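You operate a simulated robot arm through the tools that you are given. There is no shell and no other tool.

The job below is to be done with a simulated two-armed robot. You get a single attempt, and the scene is never put back.

## Task
Lid and seal the tub that the order card names.
Fine: its own lid, pressed home by the small press; sliding plate back in the middle, purple switch off. Where these are worked on the way, their far stop is far enough and under half their travel is too little: sliding plate.

It is judged by the outcome, as a careful person would: the job done as asked, and still so three seconds after it is handed in. It fails if anything else is knocked over, pushed out of place, dropped, spilled or broken. A push-on lid holds only when it is set on centred and level and pressed home; a screw cap is set on level and turned clockwise until tight.

## Robot
Two 7-joint arms with two-finger parallel grippers on one trunk that stands fixed in place. Base frame: the origin is at the foot of the trunk, x ahead of it, y to its left, z up; the work surface is at about z = 800. Units: mm, degrees, N and s.
The left shoulder is at [70, 163, 1195], the right one opposite. With the tool pointing down near the work surface each hand reaches from about 380 to 880 mm from the base axis, measured 20 degrees to its own side. Payload 3.43 kg a hand.
Tool frame (each hand has its own): the origin (TCP) lies between the finger pads and is the grasp point; the fingertips stand 34 mm ahead of it; z points along the fingers, y is the line along which they close. The gripper opens to 128 mm. The fingers are 24 mm wide and 12 mm thick; the gripper's body (48 by 130 mm) begins 96 mm behind the TCP.
Orientation is that of the tool frame in the base frame, as [roll, pitch, yaw] about the fixed x, y, z axes, in that order (R = Rz(yaw) Ry(pitch) Rx(roll)). With the fingers straight down and closing along the base's y, the tool's x points along the base's -x, its y along +y and its z along -z.

## Interface
- The arms move only by the tool jog_arm. It takes "left_commands", "right_commands" or both (then of equal length, played together; a hand with none holds still); each is a list of rows, each a list of 7 numbers: the shift along the tool's x, y, z in mm, then the turn, a rotation vector about the tool's x, y, z in degrees, then the closure in counts, from 0 (fully open) to 255 (shut). In form: [[x, y, z, wx, wy, wz, hand], ...]. A call has 1 to 20 rows; each row is the pose to reach, as a shift and turn from the pose commanded when the call began, along the tool's axes at that moment. Rows are played at 5 a second. More than 50 mm and 8.6 degrees between two rows, or a gripper value outside its range, and nothing of the call is played. Where a pose cannot be reached the arm comes as near as it can. A force on the tool above 40 N (or 10 N above the force at the start of the call, whichever is more), or a blocked arm, ends the call early, and 0.2 s more pass. The fingers move at their own pace (about 153 mm/s each) and stop on an object; they squeeze with about 21 N. The grip force told is the motor's: it shows also when the fingers shut on nothing. Time passes only in rows, and 0.2 s behind the last, so rows that repeat a pose let the fingers close. It gives the time, the measured TCP pose, the force on the tool (base axes), the opening and the grip force at its end, in the units of the frame above (readings bear some noise), with the torque about the TCP (base axes, N m) and any sound that the robot's microphone picked up.
- Cameras (640 x 400 px; columns grow to the right, rows downward): "scene" is now at [126.2, 43, 1420.7]; the picture's right is [0.51, -0.86, 0.00], its down [-0.50, -0.30, -0.81] and it looks along [0.70, 0.41, -0.58] (base axes); focal length 316 px, centre (320, 200). "left" rides on the left gripper at [76, 11, -160] in its tool frame; the picture's right is [-0.15, 0.99, 0.00], its down [-0.88, -0.13, -0.46] and it looks along [-0.45, -0.07, 0.89] (tool axes); focal length 234 px, centre (320, 200). "right" rides on the right gripper at [76, -11, -160] in its tool frame; the picture's right is [0.15, 0.99, 0.00], its down [-0.88, 0.13, -0.46] and it looks along [-0.45, 0.07, 0.89] (tool axes); focal length 234 px, centre (320, 200). There is no depth. A picture from a camera that has moved, and an enlarged one, comes with that camera's place and axes in the base frame and with its lens.
- get_image(camera): a new picture of that camera. No time passes.
- move_column(by): slides the trunk up (or, below 0, down) by that many mm; the arms and the scene camera ride with it, the base frame stays. It gives what a move gives, with no picture.
- pan_tilt(pan, tilt): turns the head with the scene camera to pan (to the left, within 86 degrees either way) and tilt (down, from -29 to 69), counted from straight ahead of the robot. It gives what a move gives.
- inspect(camera, box): a new picture of the part [left, top, right, bottom] of that camera's present view, enlarged. No time passes.
- job_done(): hands the job in; it is judged then, once.

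Places have to be worked out from the pictures, the camera data and where the tool is seen. Open the grippers and draw the arms clear of the work before you hand the job in, unless the task says otherwise.

The tools are called after "Request:" as a command line: name --argument value ..., lists and objects as JSON in quotes. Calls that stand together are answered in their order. jog_arm: Moves the arms, as the interface text tells. Its arguments: {"type":"object","properties":{"left_commands":{"type":"array","items":{"type":"array","items":{"type":"number"}}},"right_commands":{"type":"array","items":{"type":"array","items":{"type":"number"}}}},"required":[]} The other tools are called the same way: move_column (by) slides the trunk up or down; pan_tilt (pan, tilt) turns the head that bears the scene camera; get_image (camera) takes a picture; inspect (camera, box) takes an enlarged picture of a part of a camera's view; job_done () hands the job in.

At the start:

```text
time_s: 0.0
left_tool_pos: [520.2, 499.8, 1201.3]
left_ee_rot: [179.9, 0.0, 179.9]
left_ft_force: [0.5, 0.5, -0.8]
left_moment: [-0.04, 0.02, 0.02]
left_width: 127.9
left_gripper_force: 0.1
right_tool_pos: [520.0, -10.0, 1173.0]
right_ee_rot: [-180.0, 0.0, 180.0]
right_ft_force: [0.4, 0.5, 0.0]
right_moment: [-0.02, 0.01, 0.0]
right_width: 128.0
right_gripper_force: 0.0
trunk travel left (down, up): [-675.0, 265.0]
head pan, tilt: [30.6, 35.5]
```

scene: 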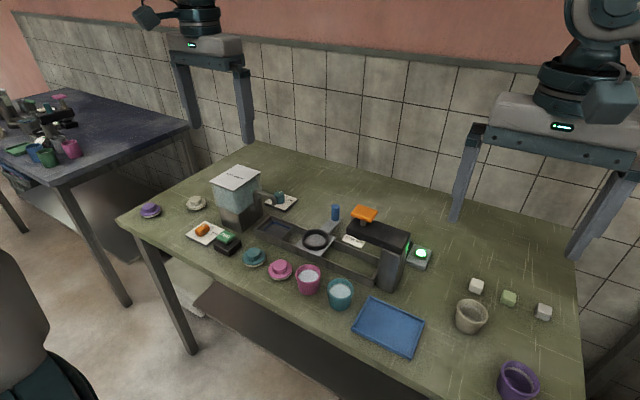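
right: 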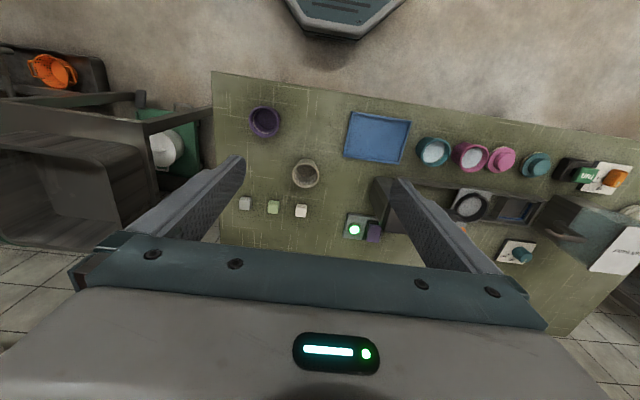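
left: 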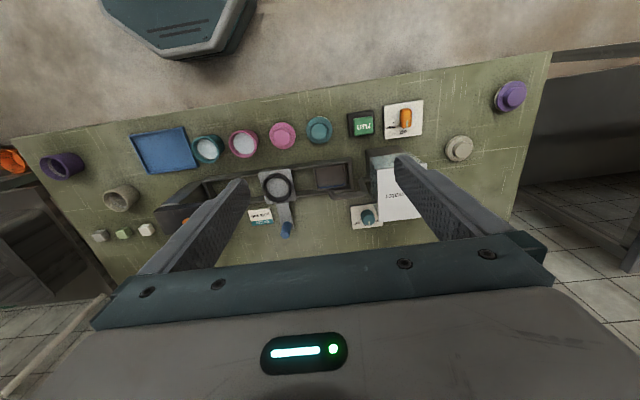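

I start by looking closely at the scene: the press, cards, tubs and switch.

Request:
inspect --camera "scene" --box '[180, 150, 320, 260]'

Request:
inspect --camera "scene" --box '[290, 190, 450, 320]'

Request:
inspect --camera "left" --box '[340, 80, 540, 240]'

Request:
inspect --camera "left" --box '[140, 110, 380, 250]'

Request:
inspect --camera "right" --box '[330, 100, 640, 280]'

```text
3.64 times, centred on (250, 205) of scene
camera zoom: at [126.2, 43.0, 1420.7], right [0.51, -0.86, 0.0], down [-0.5, -0.3, -0.81], along [0.7, 0.41, -0.58], focal length 1148 px, centre (574, 182)
```

zoom: 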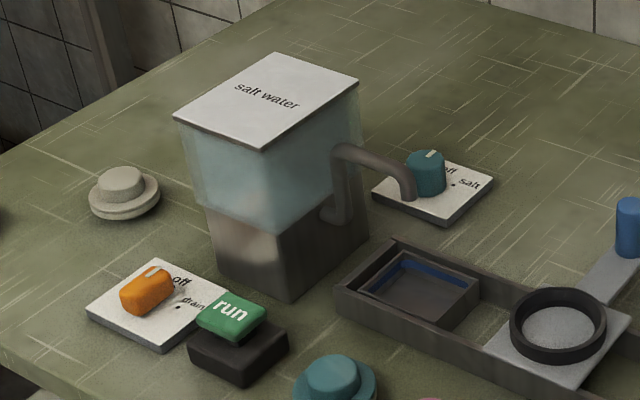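

```text
3.08 times, centred on (370, 255) of scene
camera zoom: at [126.2, 43.0, 1420.7], right [0.51, -0.86, 0.0], down [-0.5, -0.3, -0.81], along [0.7, 0.41, -0.58], focal length 971 px, centre (166, 31)
```

zoom: 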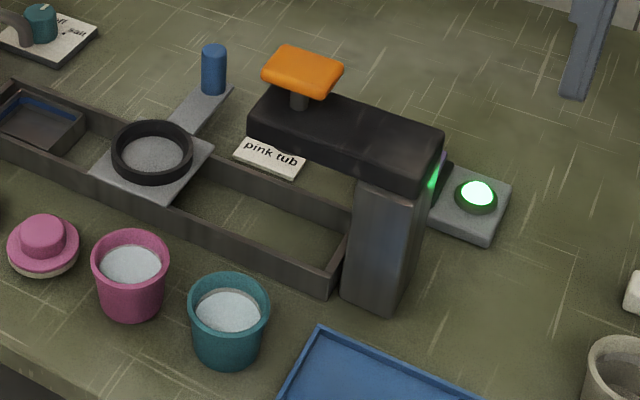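

```text
2.50 times, centred on (440, 160) of left
camera zoom: at [446.9, 510.8, 1361.0], right [0.15, 0.99, 0.0], down [0.88, -0.13, 0.46], along [0.45, -0.07, -0.89], focal length 585 px, centre (20, 300)
```

zoom: 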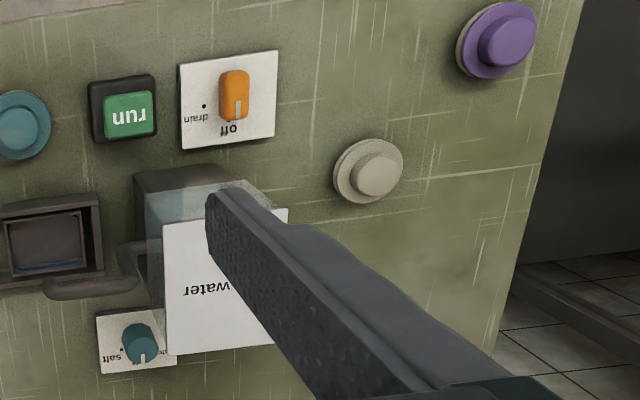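

```text
2.67 times, centred on (260, 180) of left
camera zoom: at [446.9, 510.8, 1361.0], right [0.15, 0.99, 0.0], down [0.88, -0.13, 0.46], along [0.45, -0.07, -0.89], focal length 624 px, centre (480, 253)
```

zoom: 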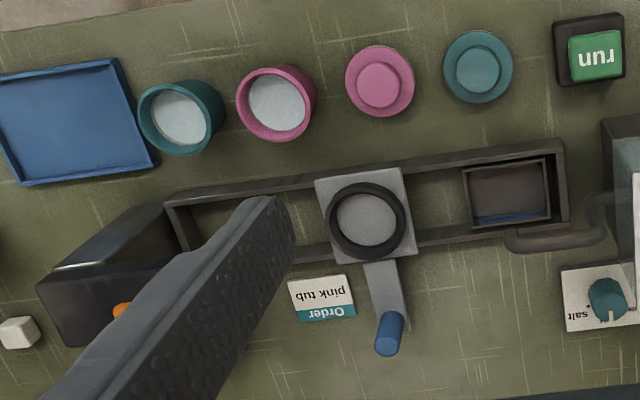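

```text
2.06 times, centred on (485, 190) of right
camera zoom: at [446.3, -20.5, 1332.7], right [-0.15, 0.99, 0.0], down [0.88, 0.13, 0.46], along [0.45, 0.07, -0.89], focal length 483 px, centre (-21, 221)
```

zoom: 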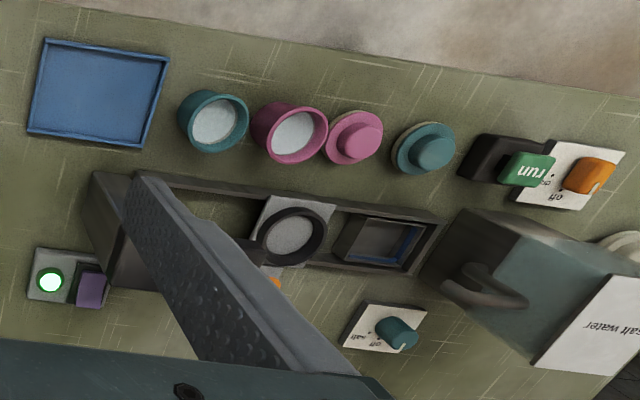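

The order card reads "pink tub"; the pink lid sits beside it. I look closer at the switch, lamp, press and tub contents.

Request:
inspect --camera "scene" --box '[395, 230, 445, 280]'

Request:
inspect --camera "right" --box '[335, 205, 395, 250]'

Request:
inspect --camera "scene" --box '[260, 240, 370, 320]'

Request:
inspect --camera "left" --box '[190, 120, 340, 170]'

```text
8.00 times, centred on (420, 255) of scene
camera zoom: at [126.2, 43.0, 1420.7], right [0.51, -0.86, 0.0], down [-0.5, -0.3, -0.81], along [0.7, 0.41, -0.58], focal length 2525 px, centre (-480, -240)
```

zoom: 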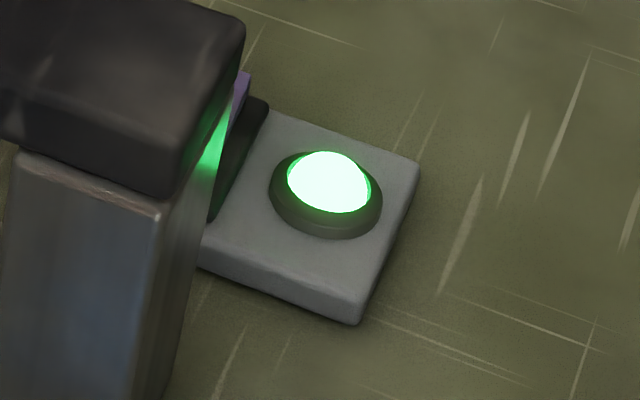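

```text
8.89 times, centred on (365, 228) of right
camera zoom: at [446.3, -20.5, 1332.7], right [-0.15, 0.99, 0.0], down [0.88, 0.13, 0.46], along [0.45, 0.07, -0.89], focal length 2082 px, centre (-80, -44)
```

zoom: 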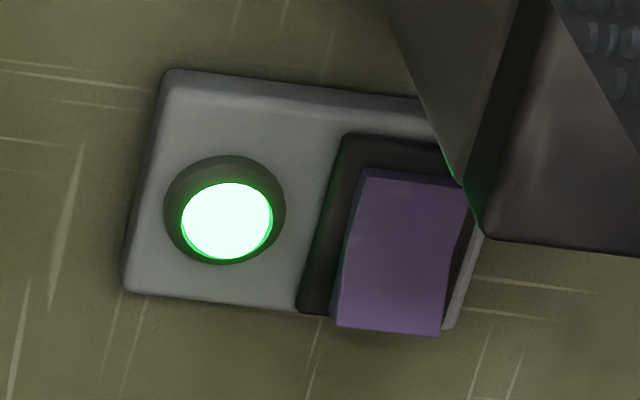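

```text
5.00 times, centred on (315, 280) of scene
camera zoom: at [126.2, 43.0, 1420.7], right [0.51, -0.86, 0.0], down [-0.5, -0.3, -0.81], along [0.7, 0.41, -0.58], focal length 1578 px, centre (345, -200)
```

zoom: 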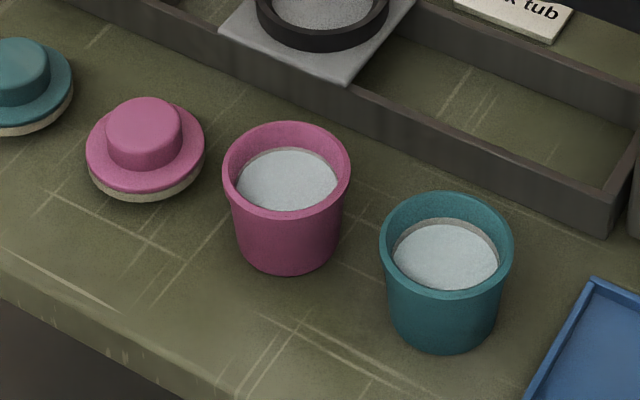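

```text
4.27 times, centred on (265, 145) of left
camera zoom: at [446.9, 510.8, 1361.0], right [0.15, 0.99, 0.0], down [0.88, -0.13, 0.46], along [0.45, -0.07, -0.89], focal length 999 px, centre (555, 435)
```

zoom: 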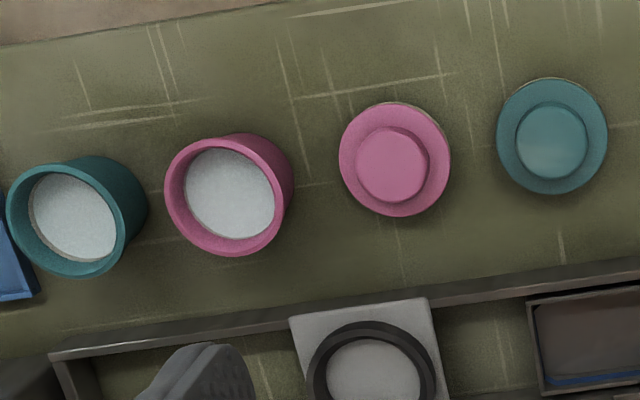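

Triangulating gives: pink tub ≈(542,322, rim z≈852), ring nest ≈(661,374, top z≈838), blue handle ≈(773,375), rails along y, press handle ≈(661,243,983), switch ≈(777,165). I bring the left hand above the tub for a closer look.

Request:
jog_arm --left_commands '[[0, -45, 0, 0, 0, 0, 0], [0, -90, 0, 0, 0, 0, 0], [-10, -135, 20, 0, 0, 0, 0], [-25, -175, 60, 0, 0, 0, 0], [-25, -175, 105, 0, 0, 0, 0], [-25, -175, 150, 0, 0, 0, 0], [-25, -175, 190, 0, 0, 0, 0], [-25, -175, 190, 0, 0, 0, 0]]'

Request:
get_image --camera "left"

Request:
get_image --camera "scene"

```text
refused: row 3 steps farther than a row can; nothing moved
```

```text
taken
camera left: at [446.9, 510.8, 1361.0], right [0.15, 0.99, 0.0], down [0.88, -0.13, 0.46], along [0.45, -0.07, -0.89], focal length 234 px, centre (320, 200)
```

left: 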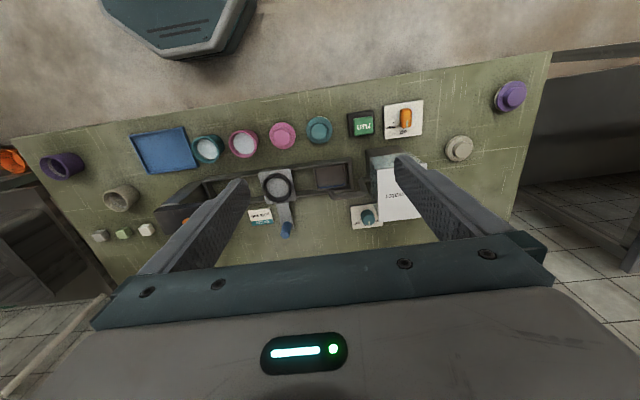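

```text
taken
camera scene: at [126.2, 43.0, 1420.7], right [0.51, -0.86, 0.0], down [-0.5, -0.3, -0.81], along [0.7, 0.41, -0.58], focal length 316 px, centre (320, 200)
```

scene: 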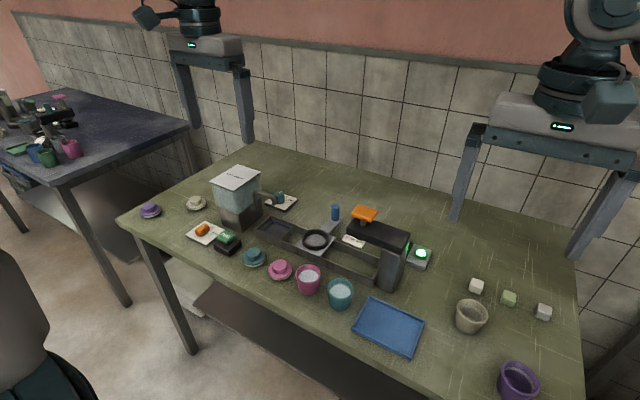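

One step exceeded 50 mm; I repeat with smaller steps.

Request:
jog_arm --left_commands '[[0, -45, 0, 0, 0, 0, 0], [0, -90, 0, 0, 0, 0, 0], [-10, -130, 15, 0, 0, 0, 0], [-20, -160, 45, 0, 0, 0, 0], [-25, -175, 85, 0, 0, 0, 0], [-25, -175, 130, 0, 0, 0, 0], [-25, -175, 170, 0, 0, 0, 0], [-25, -175, 190, 0, 0, 0, 0]]'

Request:
get_image --camera "left"

Request:
get_image --camera "scene"

```text
time_s: 1.8
left_tool_pos: [546.4, 325.0, 1012.6]
left_ee_rot: [180.0, -0.1, -180.0]
left_ft_force: [-0.1, 0.0, -0.7]
left_moment: [0.03, 0.01, 0.01]
left_width: 128.0
left_gripper_force: 0.1
right_tool_pos: [520.8, -9.5, 1172.5]
right_ee_rot: [-179.9, -0.1, -179.9]
right_ft_force: [-0.5, -0.1, -0.3]
right_moment: [0.0, -0.03, 0.03]
right_width: 127.9
right_gripper_force: 0.0
trunk travel left (down, up): [-675.0, 265.0]
head pan, tilt: [30.6, 35.5]
```

```text
taken
camera left: at [473.3, 335.2, 1172.3], right [0.15, 0.99, 0.0], down [0.88, -0.13, 0.46], along [0.45, -0.07, -0.89], focal length 234 px, centre (320, 200)
```

left: 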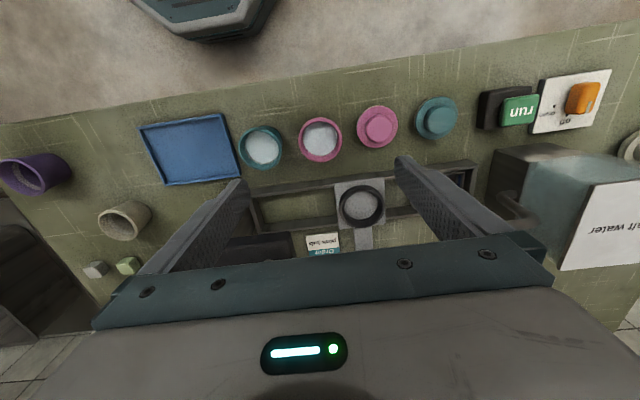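

```text
taken
camera scene: at [126.5, 43.1, 1420.7], right [0.51, -0.86, 0.0], down [-0.5, -0.3, -0.81], along [0.7, 0.41, -0.58], focal length 316 px, centre (320, 200)
```

scene: 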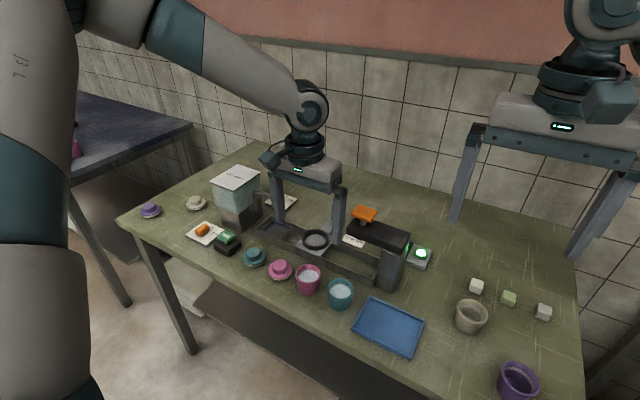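

The left camera now sees the tub, lid and nest well; I enlarge for measuring.

Request:
inspect --camera "left" --box '[230, 90, 470, 240]'

Request:
inspect --camera "left" --box '[285, 105, 365, 155]'

Request:
inspect --camera "left" --box '[310, 165, 410, 235]'

Request:
inspect --camera "left" --box '[340, 95, 420, 145]'

Request:
inspect --camera "scene" --box '[320, 190, 440, 300]'

```text
2.67 times, centred on (350, 165) of left
camera zoom: at [473.3, 335.2, 1172.3], right [0.15, 0.99, 0.0], down [0.88, -0.13, 0.46], along [0.45, -0.07, -0.89], focal length 624 px, centre (240, 293)
```

zoom: 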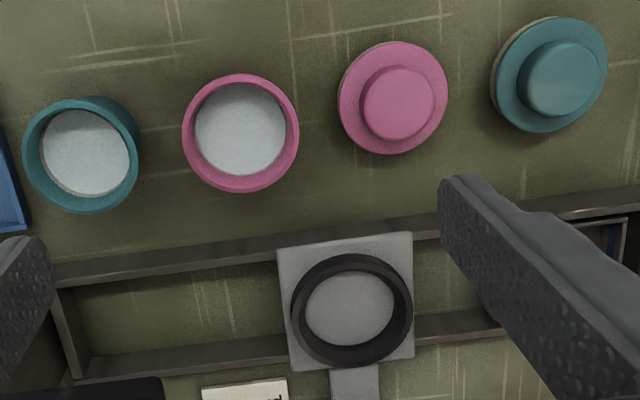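

```text
8.00 times, centred on (325, 130) of left
camera zoom: at [473.3, 335.2, 1172.3], right [0.15, 0.99, 0.0], down [0.88, -0.13, 0.46], along [0.45, -0.07, -0.89], focal length 1873 px, centre (280, 760)
```

zoom: 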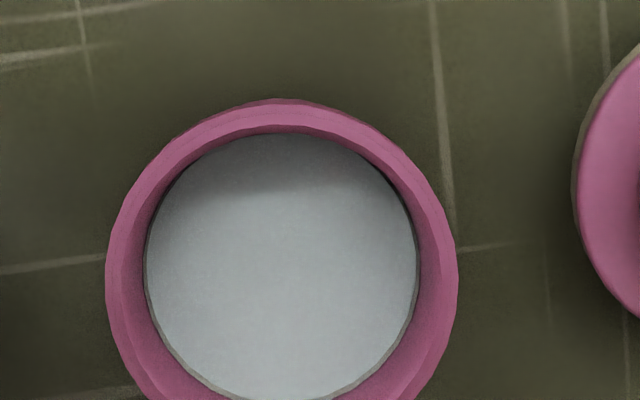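

```text
5.71 times, centred on (360, 200) of left
camera zoom: at [473.3, 335.2, 1172.3], right [0.15, 0.99, 0.0], down [0.88, -0.13, 0.46], along [0.45, -0.07, -0.89], focal length 1338 px, centre (91, 200)
```

zoom: 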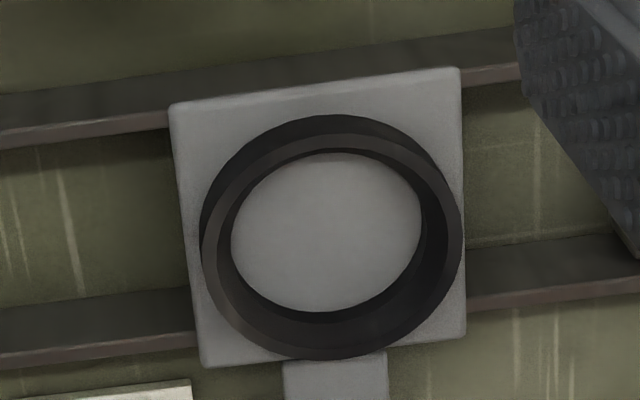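

```text
8.00 times, centred on (380, 120) of left
camera zoom: at [473.3, 335.2, 1172.3], right [0.15, 0.99, 0.0], down [0.88, -0.13, 0.46], along [0.45, -0.07, -0.89], focal length 1873 px, centre (-160, 840)
```

zoom: 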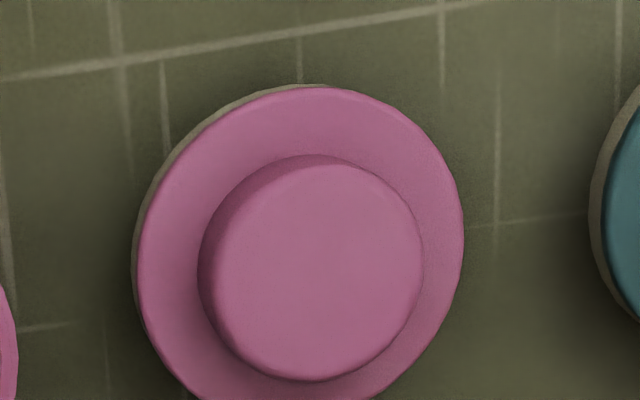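

```text
3.64 times, centred on (380, 245) of scene
camera zoom: at [126.5, 43.1, 1420.7], right [0.51, -0.86, 0.0], down [-0.5, -0.3, -0.81], along [0.7, 0.41, -0.58], focal length 1148 px, centre (102, 36)
```

zoom: 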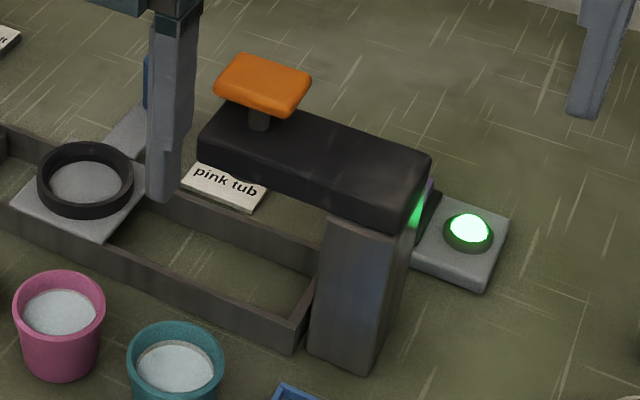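

Measured: pink rim centre ≈(544,325), lid ≈(546,410), nest ring ≈(667,376). Teal tub and lid are close along y, so I turn the left hand 90° about its axis to close along x, with a partially closed opening.

Request:
jog_arm --left_commands '[[0, 0, 0, 0, 0, 8.2, 20], [0, 0, 0, 0, 0, 16.4, 40], [0, 0, 0, 0, 0, 24.6, 60], [0, 0, 0, 0, 0, 32.8, 76], [0, 0, 0, 0, 0, 41, 76], [0, 0, 0, 0, 0, 49.2, 76], [0, 0, 0, 0, 0, 57.4, 76], [0, 0, 0, 0, 0, 65.6, 76], [0, 0, 0, 0, 0, 73.8, 76], [0, 0, 0, 0, 0, 82, 76], [0, 0, 0, 0, 0, 90, 76], [0, 0, 0, 0, 0, 90, 76]]'

Request:
get_image --camera "left"

Request:
get_image --camera "scene"

```text
time_s: 4.4
left_tool_pos: [546.2, 325.3, 1011.7]
left_ee_rot: [179.9, 0.0, 89.9]
left_ft_force: [-0.4, 0.2, -0.5]
left_moment: [0.02, 0.01, 0.0]
left_width: 90.0
left_gripper_force: 0.1
right_tool_pos: [521.5, -9.4, 1171.0]
right_ee_rot: [180.0, -0.1, 180.0]
right_ft_force: [-0.6, 0.0, 0.2]
right_moment: [-0.02, 0.01, 0.0]
right_width: 128.0
right_gripper_force: 0.2
trunk travel left (down, up): [-675.0, 265.0]
head pan, tilt: [30.6, 35.5]
```

```text
taken
camera left: at [559.2, 400.4, 1171.1], right [0.99, -0.15, 0.0], down [-0.13, -0.88, 0.46], along [-0.07, -0.45, -0.89], focal length 234 px, centre (320, 200)
```

left: 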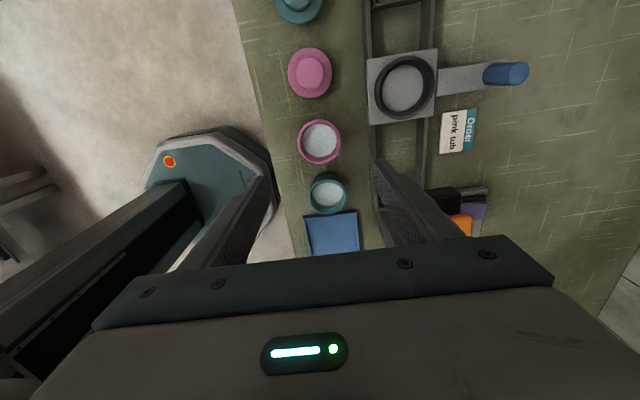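

```text
taken
camera scene: at [126.2, 42.9, 1420.7], right [0.51, -0.86, 0.0], down [-0.5, -0.3, -0.81], along [0.7, 0.41, -0.58], focal length 316 px, centre (320, 200)
```

scene: 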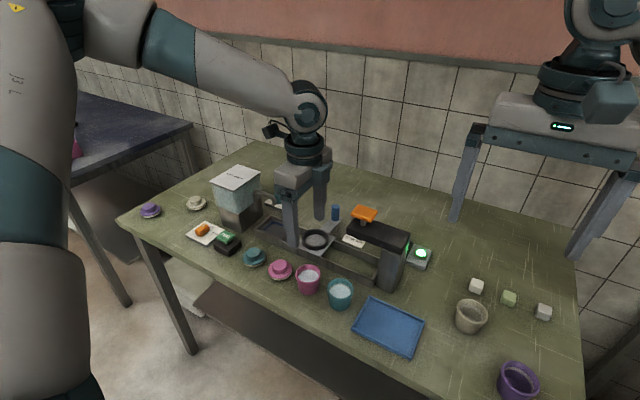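

Rotation is fine. I enlarge to measure the tub, lid and nest from this second direction.

Request:
inspect --camera "left" --box '[280, 40, 360, 90]'

Request:
inspect --camera "left" --box '[280, 115, 360, 165]'

Request:
inspect --camera "left" --box '[360, 40, 540, 130]'

Request:
inspect --camera "left" --box '[370, 100, 500, 240]'

```text
8.00 times, centred on (320, 65) of left
camera zoom: at [559.2, 400.4, 1171.1], right [0.99, -0.15, 0.0], down [-0.13, -0.88, 0.46], along [-0.07, -0.45, -0.89], focal length 1873 px, centre (320, 1280)
```

zoom: 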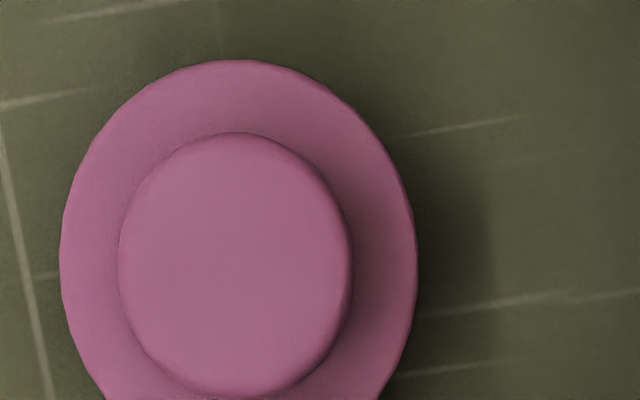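

```text
8.00 times, centred on (320, 140) of left
camera zoom: at [559.2, 400.4, 1171.1], right [0.99, -0.15, 0.0], down [-0.13, -0.88, 0.46], along [-0.07, -0.45, -0.89], focal length 1873 px, centre (320, 680)
```

zoom: 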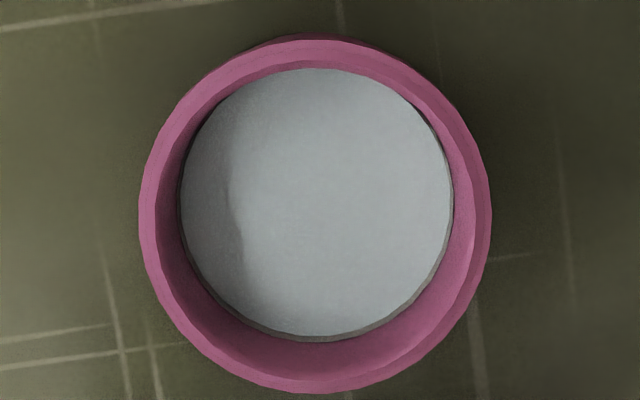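

```text
3.56 times, centred on (450, 85) of left
camera zoom: at [559.2, 400.4, 1171.1], right [0.99, -0.15, 0.0], down [-0.13, -0.88, 0.46], along [-0.07, -0.45, -0.89], focal length 833 px, centre (-142, 609)
```

zoom: 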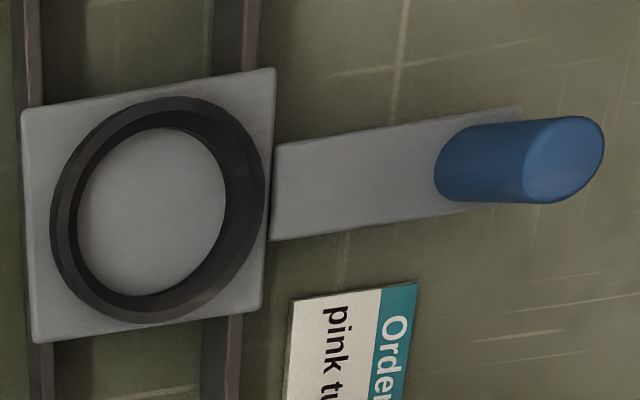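

```text
2.86 times, centred on (435, 170) of left
camera zoom: at [559.2, 400.4, 1171.1], right [0.99, -0.15, 0.0], down [-0.13, -0.88, 0.46], along [-0.07, -0.45, -0.89], focal length 669 px, centre (-9, 286)
```

zoom: 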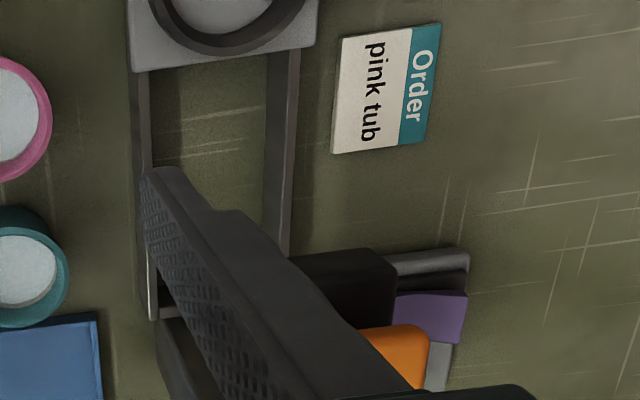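

Two views agree: tub at (546,326), rim z≈852; nest (666,376); lid (546.5,411.5). I lower the hand around the tub with TCP at rim height and close.

Request:
jog_arm --left_commands '[[1, 1, 40, 0, 0, 0, 76], [1, 1, 80, 0, 0, 0, 76], [1, 1, 115, 0, 0, 0, 76], [1, 1, 140, 0, 0, 0, 76], [1, 1, 158, 0, 0, 0, 76], [1, 1, 158, 0, 0, 0, 76]]'

Request:
get_image --camera "left"

Request:
inspect --camera "scene" --box '[240, 200, 400, 320]'

```text
time_s: 5.8
left_tool_pos: [547.4, 326.6, 851.2]
left_ee_rot: [179.9, 0.0, 89.9]
left_ft_force: [0.0, -0.1, 1.1]
left_moment: [-0.01, -0.01, 0.0]
left_width: 90.1
left_gripper_force: 0.0
right_tool_pos: [522.1, -8.9, 1170.9]
right_ee_rot: [180.0, -0.1, -179.9]
right_ft_force: [-0.2, 0.0, 0.4]
right_moment: [0.01, 0.02, 0.03]
right_width: 127.9
right_gripper_force: 0.1
trunk travel left (down, up): [-675.0, 265.0]
head pan, tilt: [30.6, 35.5]
```

```text
taken
camera left: at [560.7, 402.2, 1011.5], right [0.99, -0.15, 0.0], down [-0.13, -0.88, 0.46], along [-0.07, -0.45, -0.89], focal length 234 px, centre (320, 200)
```

left: 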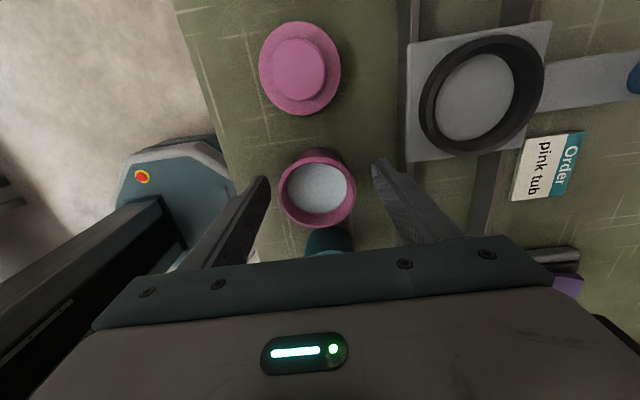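

```text
3.33 times, centred on (320, 260) of scene
camera zoom: at [126.0, 42.9, 1420.7], right [0.51, -0.86, 0.0], down [-0.5, -0.3, -0.81], along [0.7, 0.41, -0.58], focal length 1052 px, centre (320, 0)
```

zoom: 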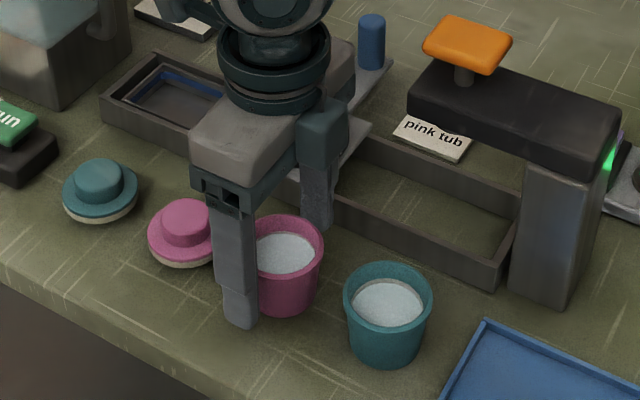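

The fingers straddle the tub; I check the tub centre more precisely before closing.

Request:
inspect --camera "left" --box '[250, 135, 390, 235]'

```text
4.00 times, centred on (320, 185) of left
camera zoom: at [560.7, 402.2, 1011.5], right [0.99, -0.15, 0.0], down [-0.13, -0.88, 0.46], along [-0.07, -0.45, -0.89], focal length 937 px, centre (320, 260)
```

zoom: 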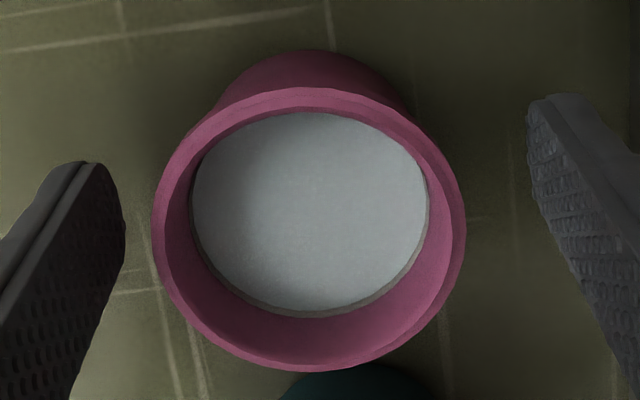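

Tub centre ≈(547.3,328), within 2 mm of the TCP. Closing now.

Request:
jog_arm --left_commands '[[1.5, 0, 0, 0, 0, 0, 100], [1.5, 0, 0, 0, 0, 0, 120], [1.5, 0, 0, 0, 0, 0, 135], [1.5, 0, 0, 0, 0, 0, 255], [1.5, 0, 0, 0, 0, 0, 255], [1.5, 0, 0, 0, 0, 0, 255]]'

Request:
get_image --camera "left"

```text
time_s: 7.2
left_tool_pos: [548.0, 328.4, 853.2]
left_ee_rot: [180.0, 0.0, 89.9]
left_ft_force: [0.5, 0.2, 2.3]
left_moment: [-0.02, 0.03, -0.01]
left_width: 56.0
left_gripper_force: 21.5
right_tool_pos: [520.9, -9.8, 1171.6]
right_ee_rot: [-180.0, 0.0, 180.0]
right_ft_force: [-0.5, -0.3, -0.3]
right_moment: [0.01, 0.02, 0.0]
right_width: 128.2
right_gripper_force: 0.1
trunk travel left (down, up): [-675.0, 265.0]
head pan, tilt: [30.6, 35.5]
```

```text
taken
camera left: at [561.0, 403.4, 1012.4], right [0.99, -0.15, 0.0], down [-0.13, -0.88, 0.46], along [-0.07, -0.45, -0.89], focal length 234 px, centre (320, 200)
```

left: 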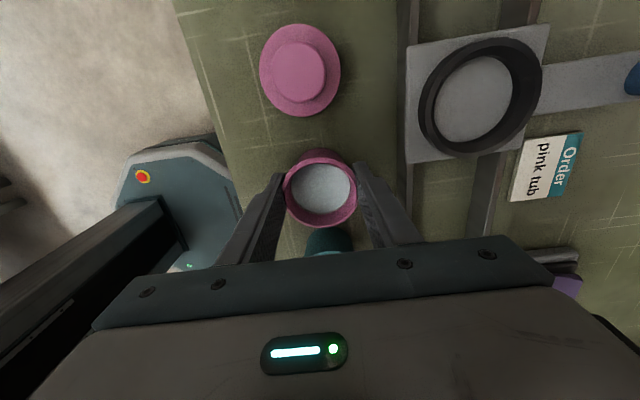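

Gripped at 56 mm width with 21 N. I lift slowly by about 60 mm and check that the tub comes along.

Request:
jog_arm --left_commands '[[0, 0, -6, 0, 0, 0, 255], [0, 0, -16, 0, 0, 0, 255], [0, 0, -30, 0, 0, 0, 255], [0, 0, -45, 0, 0, 0, 255], [0, 0, -60, 0, 0, 0, 255], [0, 0, -60, 0, 0, 0, 255]]'

Request:
get_image --camera "left"

Request:
inspect --camera "scene" --box '[240, 200, 400, 320]'

```text
time_s: 8.6
left_tool_pos: [547.9, 327.5, 911.9]
left_ee_rot: [180.0, 0.1, 90.0]
left_ft_force: [1.3, 0.5, -0.9]
left_moment: [0.01, -0.03, -0.02]
left_width: 56.2
left_gripper_force: 21.3
right_tool_pos: [521.0, -9.9, 1171.9]
right_ee_rot: [180.0, 0.0, 180.0]
right_ft_force: [0.2, -0.1, -0.4]
right_moment: [0.0, 0.01, -0.02]
right_width: 127.8
right_gripper_force: 0.0
trunk travel left (down, up): [-675.0, 265.0]
head pan, tilt: [30.6, 35.5]
```

```text
taken
camera left: at [560.4, 403.5, 1072.6], right [0.99, -0.15, 0.0], down [-0.13, -0.88, 0.46], along [-0.07, -0.45, -0.89], focal length 234 px, centre (320, 200)
```

left: 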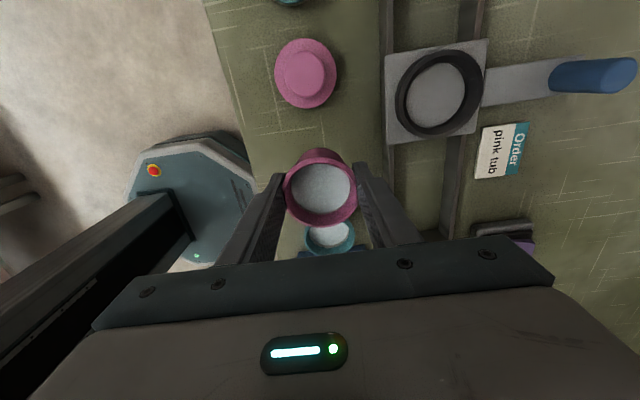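

```text
3.33 times, centred on (320, 260) of scene
camera zoom: at [126.7, 43.1, 1420.6], right [0.51, -0.86, 0.0], down [-0.5, -0.3, -0.81], along [0.7, 0.41, -0.58], focal length 1052 px, centre (320, 0)
```

zoom: 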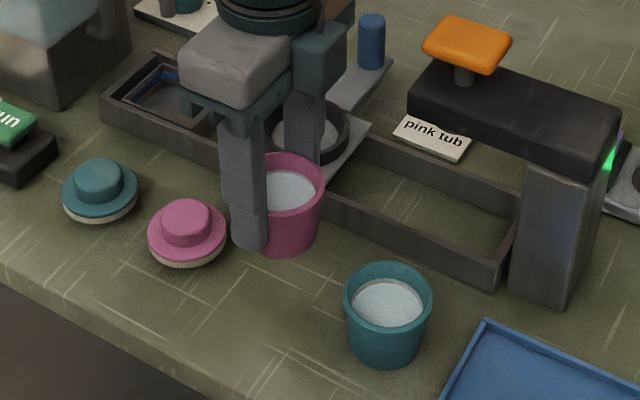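

The tub is held level and clear. I carry it gently over the nest ring.

Request:
jog_arm --left_commands '[[4, 10, 0, 0, 0, 0, 255], [12, 30, 0, 0, 0, 0, 255], [21, 52, 0, 0, 0, 0, 255], [31, 75, 0, 0, 0, 0, 255], [40, 97, 0, 0, 0, 0, 255], [46, 112, 0, 0, 0, 0, 255], [48, 118, 0, 0, 0, 0, 255], [48, 118, 0, 0, 0, 0, 255]]'

Request:
inspect --camera "left" --box '[230, 110, 410, 230]'

Request:
inspect --camera "scene" --box '[260, 180, 400, 290]'

Request:
get_image --camera "right"

```text
time_s: 10.4
left_tool_pos: [666.9, 376.4, 914.2]
left_ee_rot: [-179.9, 0.0, 90.0]
left_ft_force: [0.4, -0.8, -1.4]
left_moment: [0.01, 0.0, -0.02]
left_width: 56.3
left_gripper_force: 21.1
right_tool_pos: [520.2, -9.8, 1171.4]
right_ee_rot: [-180.0, 0.0, 180.0]
right_ft_force: [-0.4, 0.7, -0.2]
right_moment: [0.0, -0.02, 0.0]
right_width: 127.7
right_gripper_force: 0.1
trunk travel left (down, up): [-675.0, 265.0]
head pan, tilt: [30.6, 35.5]
```

```text
3.33 times, centred on (320, 170) of left
camera zoom: at [678.8, 450.9, 1073.1], right [0.99, -0.15, 0.0], down [-0.13, -0.88, 0.46], along [-0.07, -0.45, -0.89], focal length 781 px, centre (320, 300)
```

zoom: 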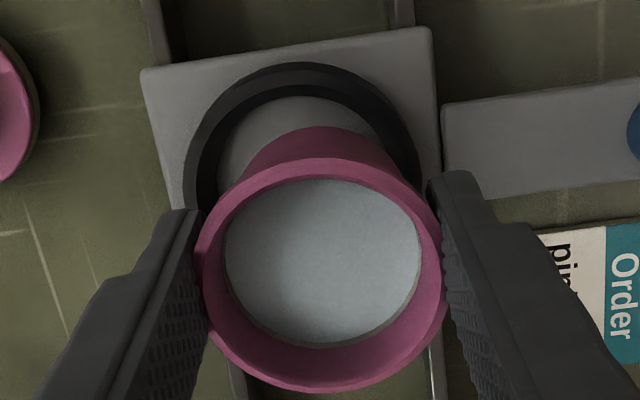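

```text
3.64 times, centred on (330, 235) of scene
camera zoom: at [126.3, 43.0, 1420.7], right [0.51, -0.86, 0.0], down [-0.5, -0.3, -0.81], along [0.7, 0.41, -0.58], focal length 1148 px, centre (284, 73)
```

zoom: 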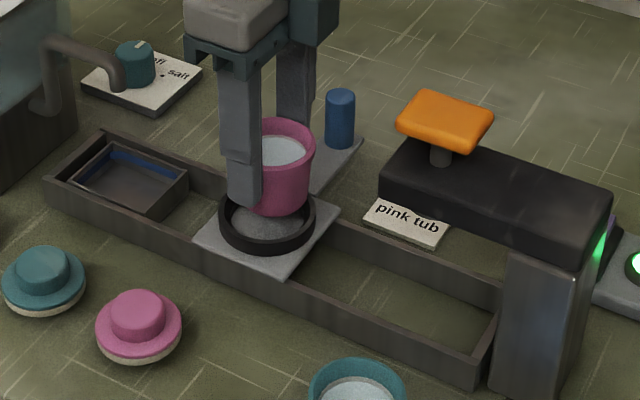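

```text
taken
camera right: at [446.4, -20.5, 1332.7], right [-0.15, 0.99, 0.0], down [0.88, 0.13, 0.46], along [0.45, 0.07, -0.89], focal length 234 px, centre (320, 200)
```

right: 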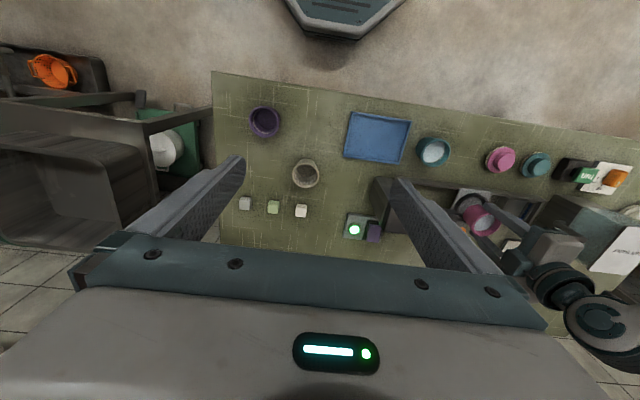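

The tub is above the nest; I zoom to check the ring's centre relative to the tub.

Request:
inspect --camera "left" --box '[270, 90, 370, 152]'

Request:
inspect --camera "scene" --box '[290, 205, 350, 260]'

```text
6.40 times, centred on (320, 121) of left
camera zoom: at [678.8, 450.9, 1073.1], right [0.99, -0.15, 0.0], down [-0.13, -0.88, 0.46], along [-0.07, -0.45, -0.89], focal length 1499 px, centre (320, 706)
```

zoom: 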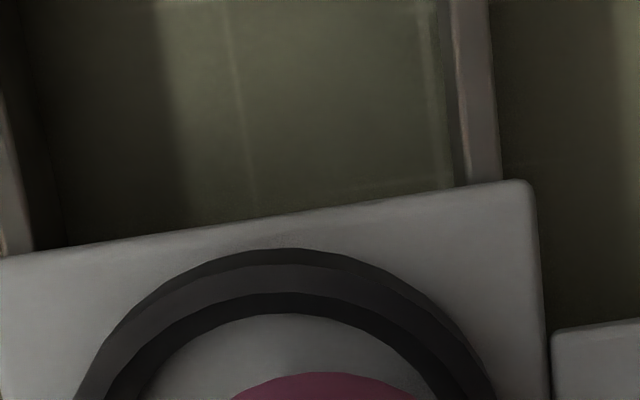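

```text
7.27 times, centred on (320, 232) of scene
camera zoom: at [126.3, 43.0, 1420.7], right [0.51, -0.86, 0.0], down [-0.5, -0.3, -0.81], along [0.7, 0.41, -0.58], focal length 2295 px, centre (320, -36)
```

zoom: 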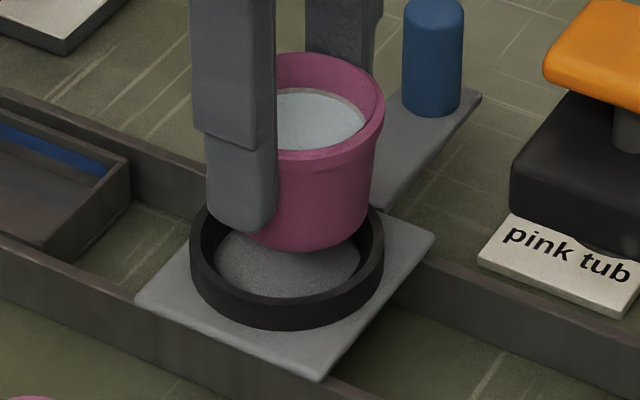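

Plate and ring centre work out to ≈(663.5,375), so the tub needs ≈3.5 mm toward −x. I correct that and lower it to just inside the ring.

Request:
jog_arm --left_commands '[[0, -3.5, 0, 0, 0, 0, 255], [0, -3.5, 8, 0, 0, 0, 255], [0, -3.5, 15, 0, 0, 0, 255], [0, -3.5, 20, 0, 0, 0, 255], [0, -3.5, 24, 0, 0, 0, 255], [0, -3.5, 26, 0, 0, 0, 255], [0, -3.5, 26, 0, 0, 0, 255]]'

Request:
inspect --camera "left" --box '[230, 110, 410, 230]'

Request:
inspect --camera "scene" --box '[290, 205, 350, 260]'

```text
time_s: 12.0
left_tool_pos: [662.5, 376.2, 889.9]
left_ee_rot: [179.7, 0.0, 90.1]
left_ft_force: [2.2, 0.9, 15.4]
left_moment: [-0.14, 0.04, -0.05]
left_width: 56.3
left_gripper_force: 21.2
right_tool_pos: [518.6, -10.1, 1172.5]
right_ee_rot: [179.9, 0.0, 180.0]
right_ft_force: [-0.9, -0.3, 0.4]
right_moment: [0.01, 0.03, 0.0]
right_width: 128.1
right_gripper_force: 0.0
trunk travel left (down, up): [-675.0, 265.0]
head pan, tilt: [30.6, 35.5]
```

```text
3.33 times, centred on (320, 170) of left
camera zoom: at [674.4, 450.8, 1049.2], right [0.99, -0.15, 0.0], down [-0.13, -0.88, 0.45], along [-0.06, -0.45, -0.89], focal length 781 px, centre (320, 300)
```

zoom: 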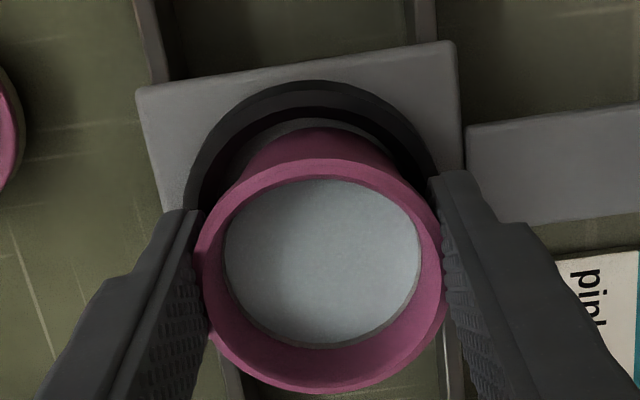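

```text
7.27 times, centred on (320, 232) of scene
camera zoom: at [124.6, 42.3, 1421.0], right [0.51, -0.86, 0.0], down [-0.5, -0.3, -0.81], along [0.7, 0.41, -0.58], focal length 2295 px, centre (320, -36)
```

zoom: 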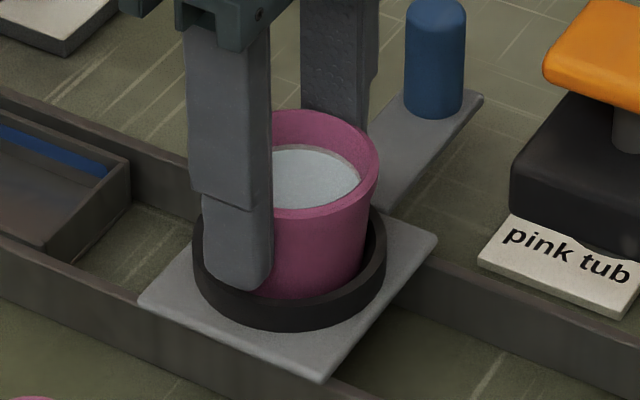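

Upward force is 15 N, so something is in contact. I zoom in to see whether the base is on the plate or on the ring's edge.

Request:
inspect --camera "left" --box '[280, 125, 360, 165]'

Request:
inspect --camera "scene" --box '[300, 220, 340, 256]'

Request:
inspect --camera "right" --box '[440, 180, 520, 240]'

```text
8.00 times, centred on (320, 145) of left
camera zoom: at [674.4, 450.8, 1049.2], right [0.99, -0.15, 0.0], down [-0.13, -0.88, 0.45], along [-0.06, -0.45, -0.89], focal length 1873 px, centre (320, 640)
```

zoom: 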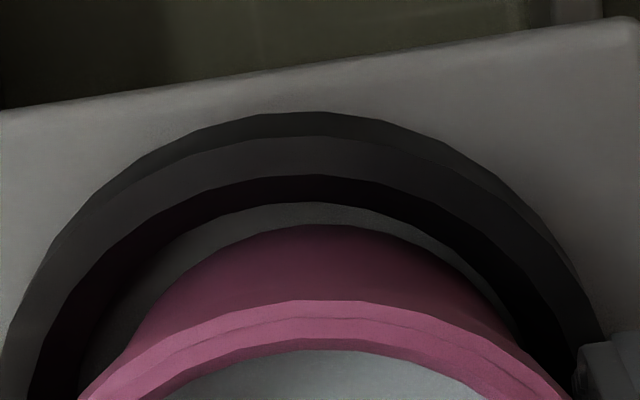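

```text
11.11 times, centred on (320, 238) of scene
camera zoom: at [124.6, 42.3, 1421.0], right [0.51, -0.86, 0.0], down [-0.5, -0.3, -0.81], along [0.7, 0.41, -0.58], focal length 3507 px, centre (320, -222)
```

zoom: 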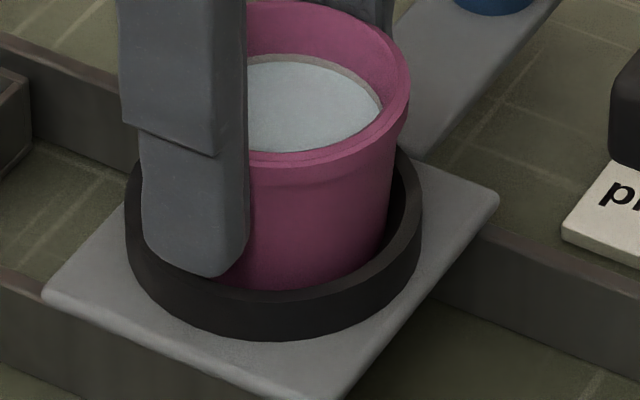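

```text
6.67 times, centred on (480, 210) of right
camera zoom: at [444.9, -21.2, 1333.4], right [-0.15, 0.99, 0.0], down [0.88, 0.13, 0.46], along [0.45, 0.07, -0.89], focal length 1561 px, centre (-747, 133)
```

zoom: 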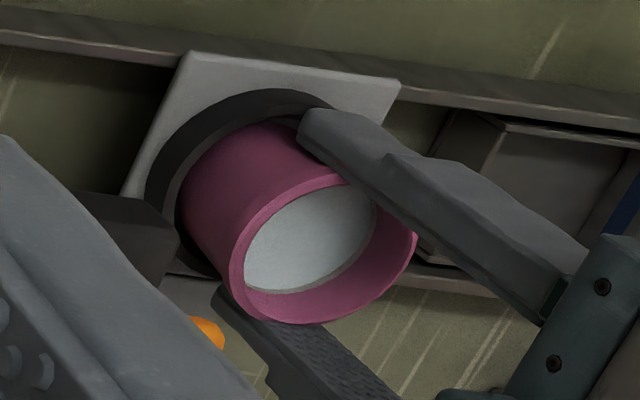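

The tub appears about 3 mm too far +x in the ring. I raise it a little, shift −3 mm in x and +1 mm in y, then lower again in small steps.

Request:
jog_arm --left_commands '[[0, 0, -6, 0, 0, 0, 255], [1, -3, -6, 0, 0, 0, 255], [1, -3, -4, 0, 0, 0, 255], [1, -3, -2, 0, 0, 0, 255], [1, -3, 0, 0, 0, 0, 255], [1, -3, 0, 0, 0, 0, 255]]'

Request:
inspect --camera "left" --box '[270, 115, 370, 177]'

Request:
inspect --camera "scene" --box '[300, 220, 340, 256]'

```text
time_s: 13.4
left_tool_pos: [658.8, 377.3, 889.4]
left_ee_rot: [179.8, 0.1, 90.0]
left_ft_force: [1.2, 0.8, 12.2]
left_moment: [-0.08, -0.04, 0.0]
left_width: 56.2
left_gripper_force: 20.8
right_tool_pos: [520.9, -9.5, 1172.4]
right_ee_rot: [-179.9, -0.1, -180.0]
right_ft_force: [-0.7, 0.3, -0.2]
right_moment: [0.01, -0.04, 0.02]
right_width: 128.1
right_gripper_force: 0.0
trunk travel left (down, up): [-675.0, 265.0]
head pan, tilt: [30.6, 35.5]
```

```text
6.40 times, centred on (320, 146) of left
camera zoom: at [671.6, 451.6, 1049.2], right [0.99, -0.15, 0.0], down [-0.13, -0.88, 0.46], along [-0.06, -0.45, -0.89], focal length 1499 px, centre (320, 546)
```

zoom: 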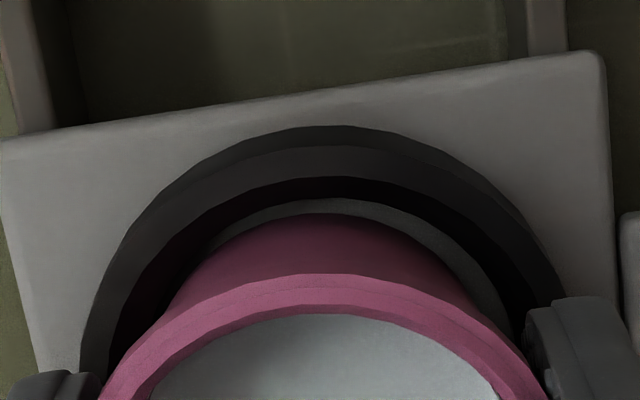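

```text
11.11 times, centred on (320, 238) of scene
camera zoom: at [125.1, 42.4, 1420.9], right [0.51, -0.86, 0.0], down [-0.5, -0.3, -0.81], along [0.7, 0.41, -0.58], focal length 3507 px, centre (320, -222)
```

zoom: 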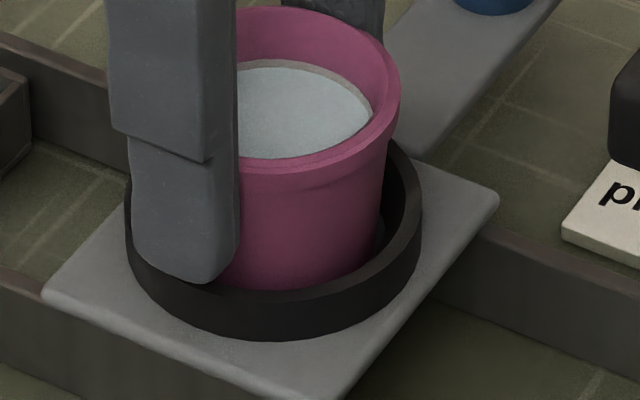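

The rim-to-base projection matches the plate level, so the tub stands on the plate inside the ring, but now ≈2.5 mm too far −x. I centre it, set it down, open gently and rise.

Request:
jog_arm --left_commands '[[0, 0, -5, 0, 0, 0, 255], [0, 2.5, -5, 0, 0, 0, 255], [0, 2.5, -3, 0, 0, 0, 255], [0, 2.5, -1.5, 0, 0, 0, 255], [0, 2.5, -1.5, 0, 0, 0, 255]]'

Request:
inspect --camera "left" --box '[270, 115, 370, 177]'

```text
time_s: 14.6
left_tool_pos: [660.6, 376.6, 891.1]
left_ee_rot: [-180.0, 0.0, 89.9]
left_ft_force: [-0.1, 0.6, 4.1]
left_moment: [-0.14, -0.03, -0.03]
left_width: 56.2
left_gripper_force: 21.2
right_tool_pos: [520.0, -10.5, 1171.3]
right_ee_rot: [-180.0, 0.0, -180.0]
right_ft_force: [-0.7, 0.4, 0.1]
right_moment: [0.02, -0.02, -0.03]
right_width: 127.8
right_gripper_force: 0.1
trunk travel left (down, up): [-675.0, 265.0]
head pan, tilt: [30.6, 35.5]
```

```text
6.40 times, centred on (320, 146) of left
camera zoom: at [673.8, 452.3, 1049.2], right [0.99, -0.15, 0.0], down [-0.13, -0.88, 0.46], along [-0.07, -0.45, -0.89], focal length 1499 px, centre (320, 546)
```

zoom: 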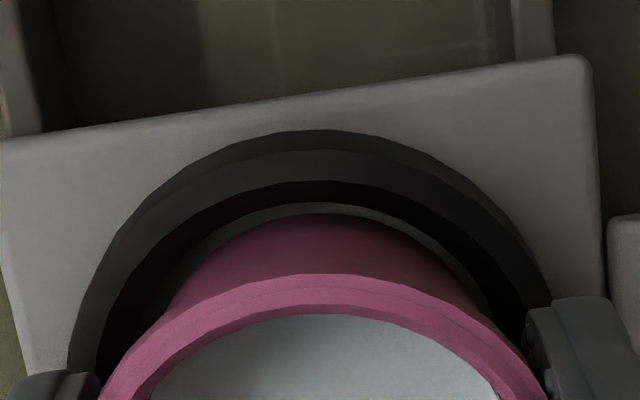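

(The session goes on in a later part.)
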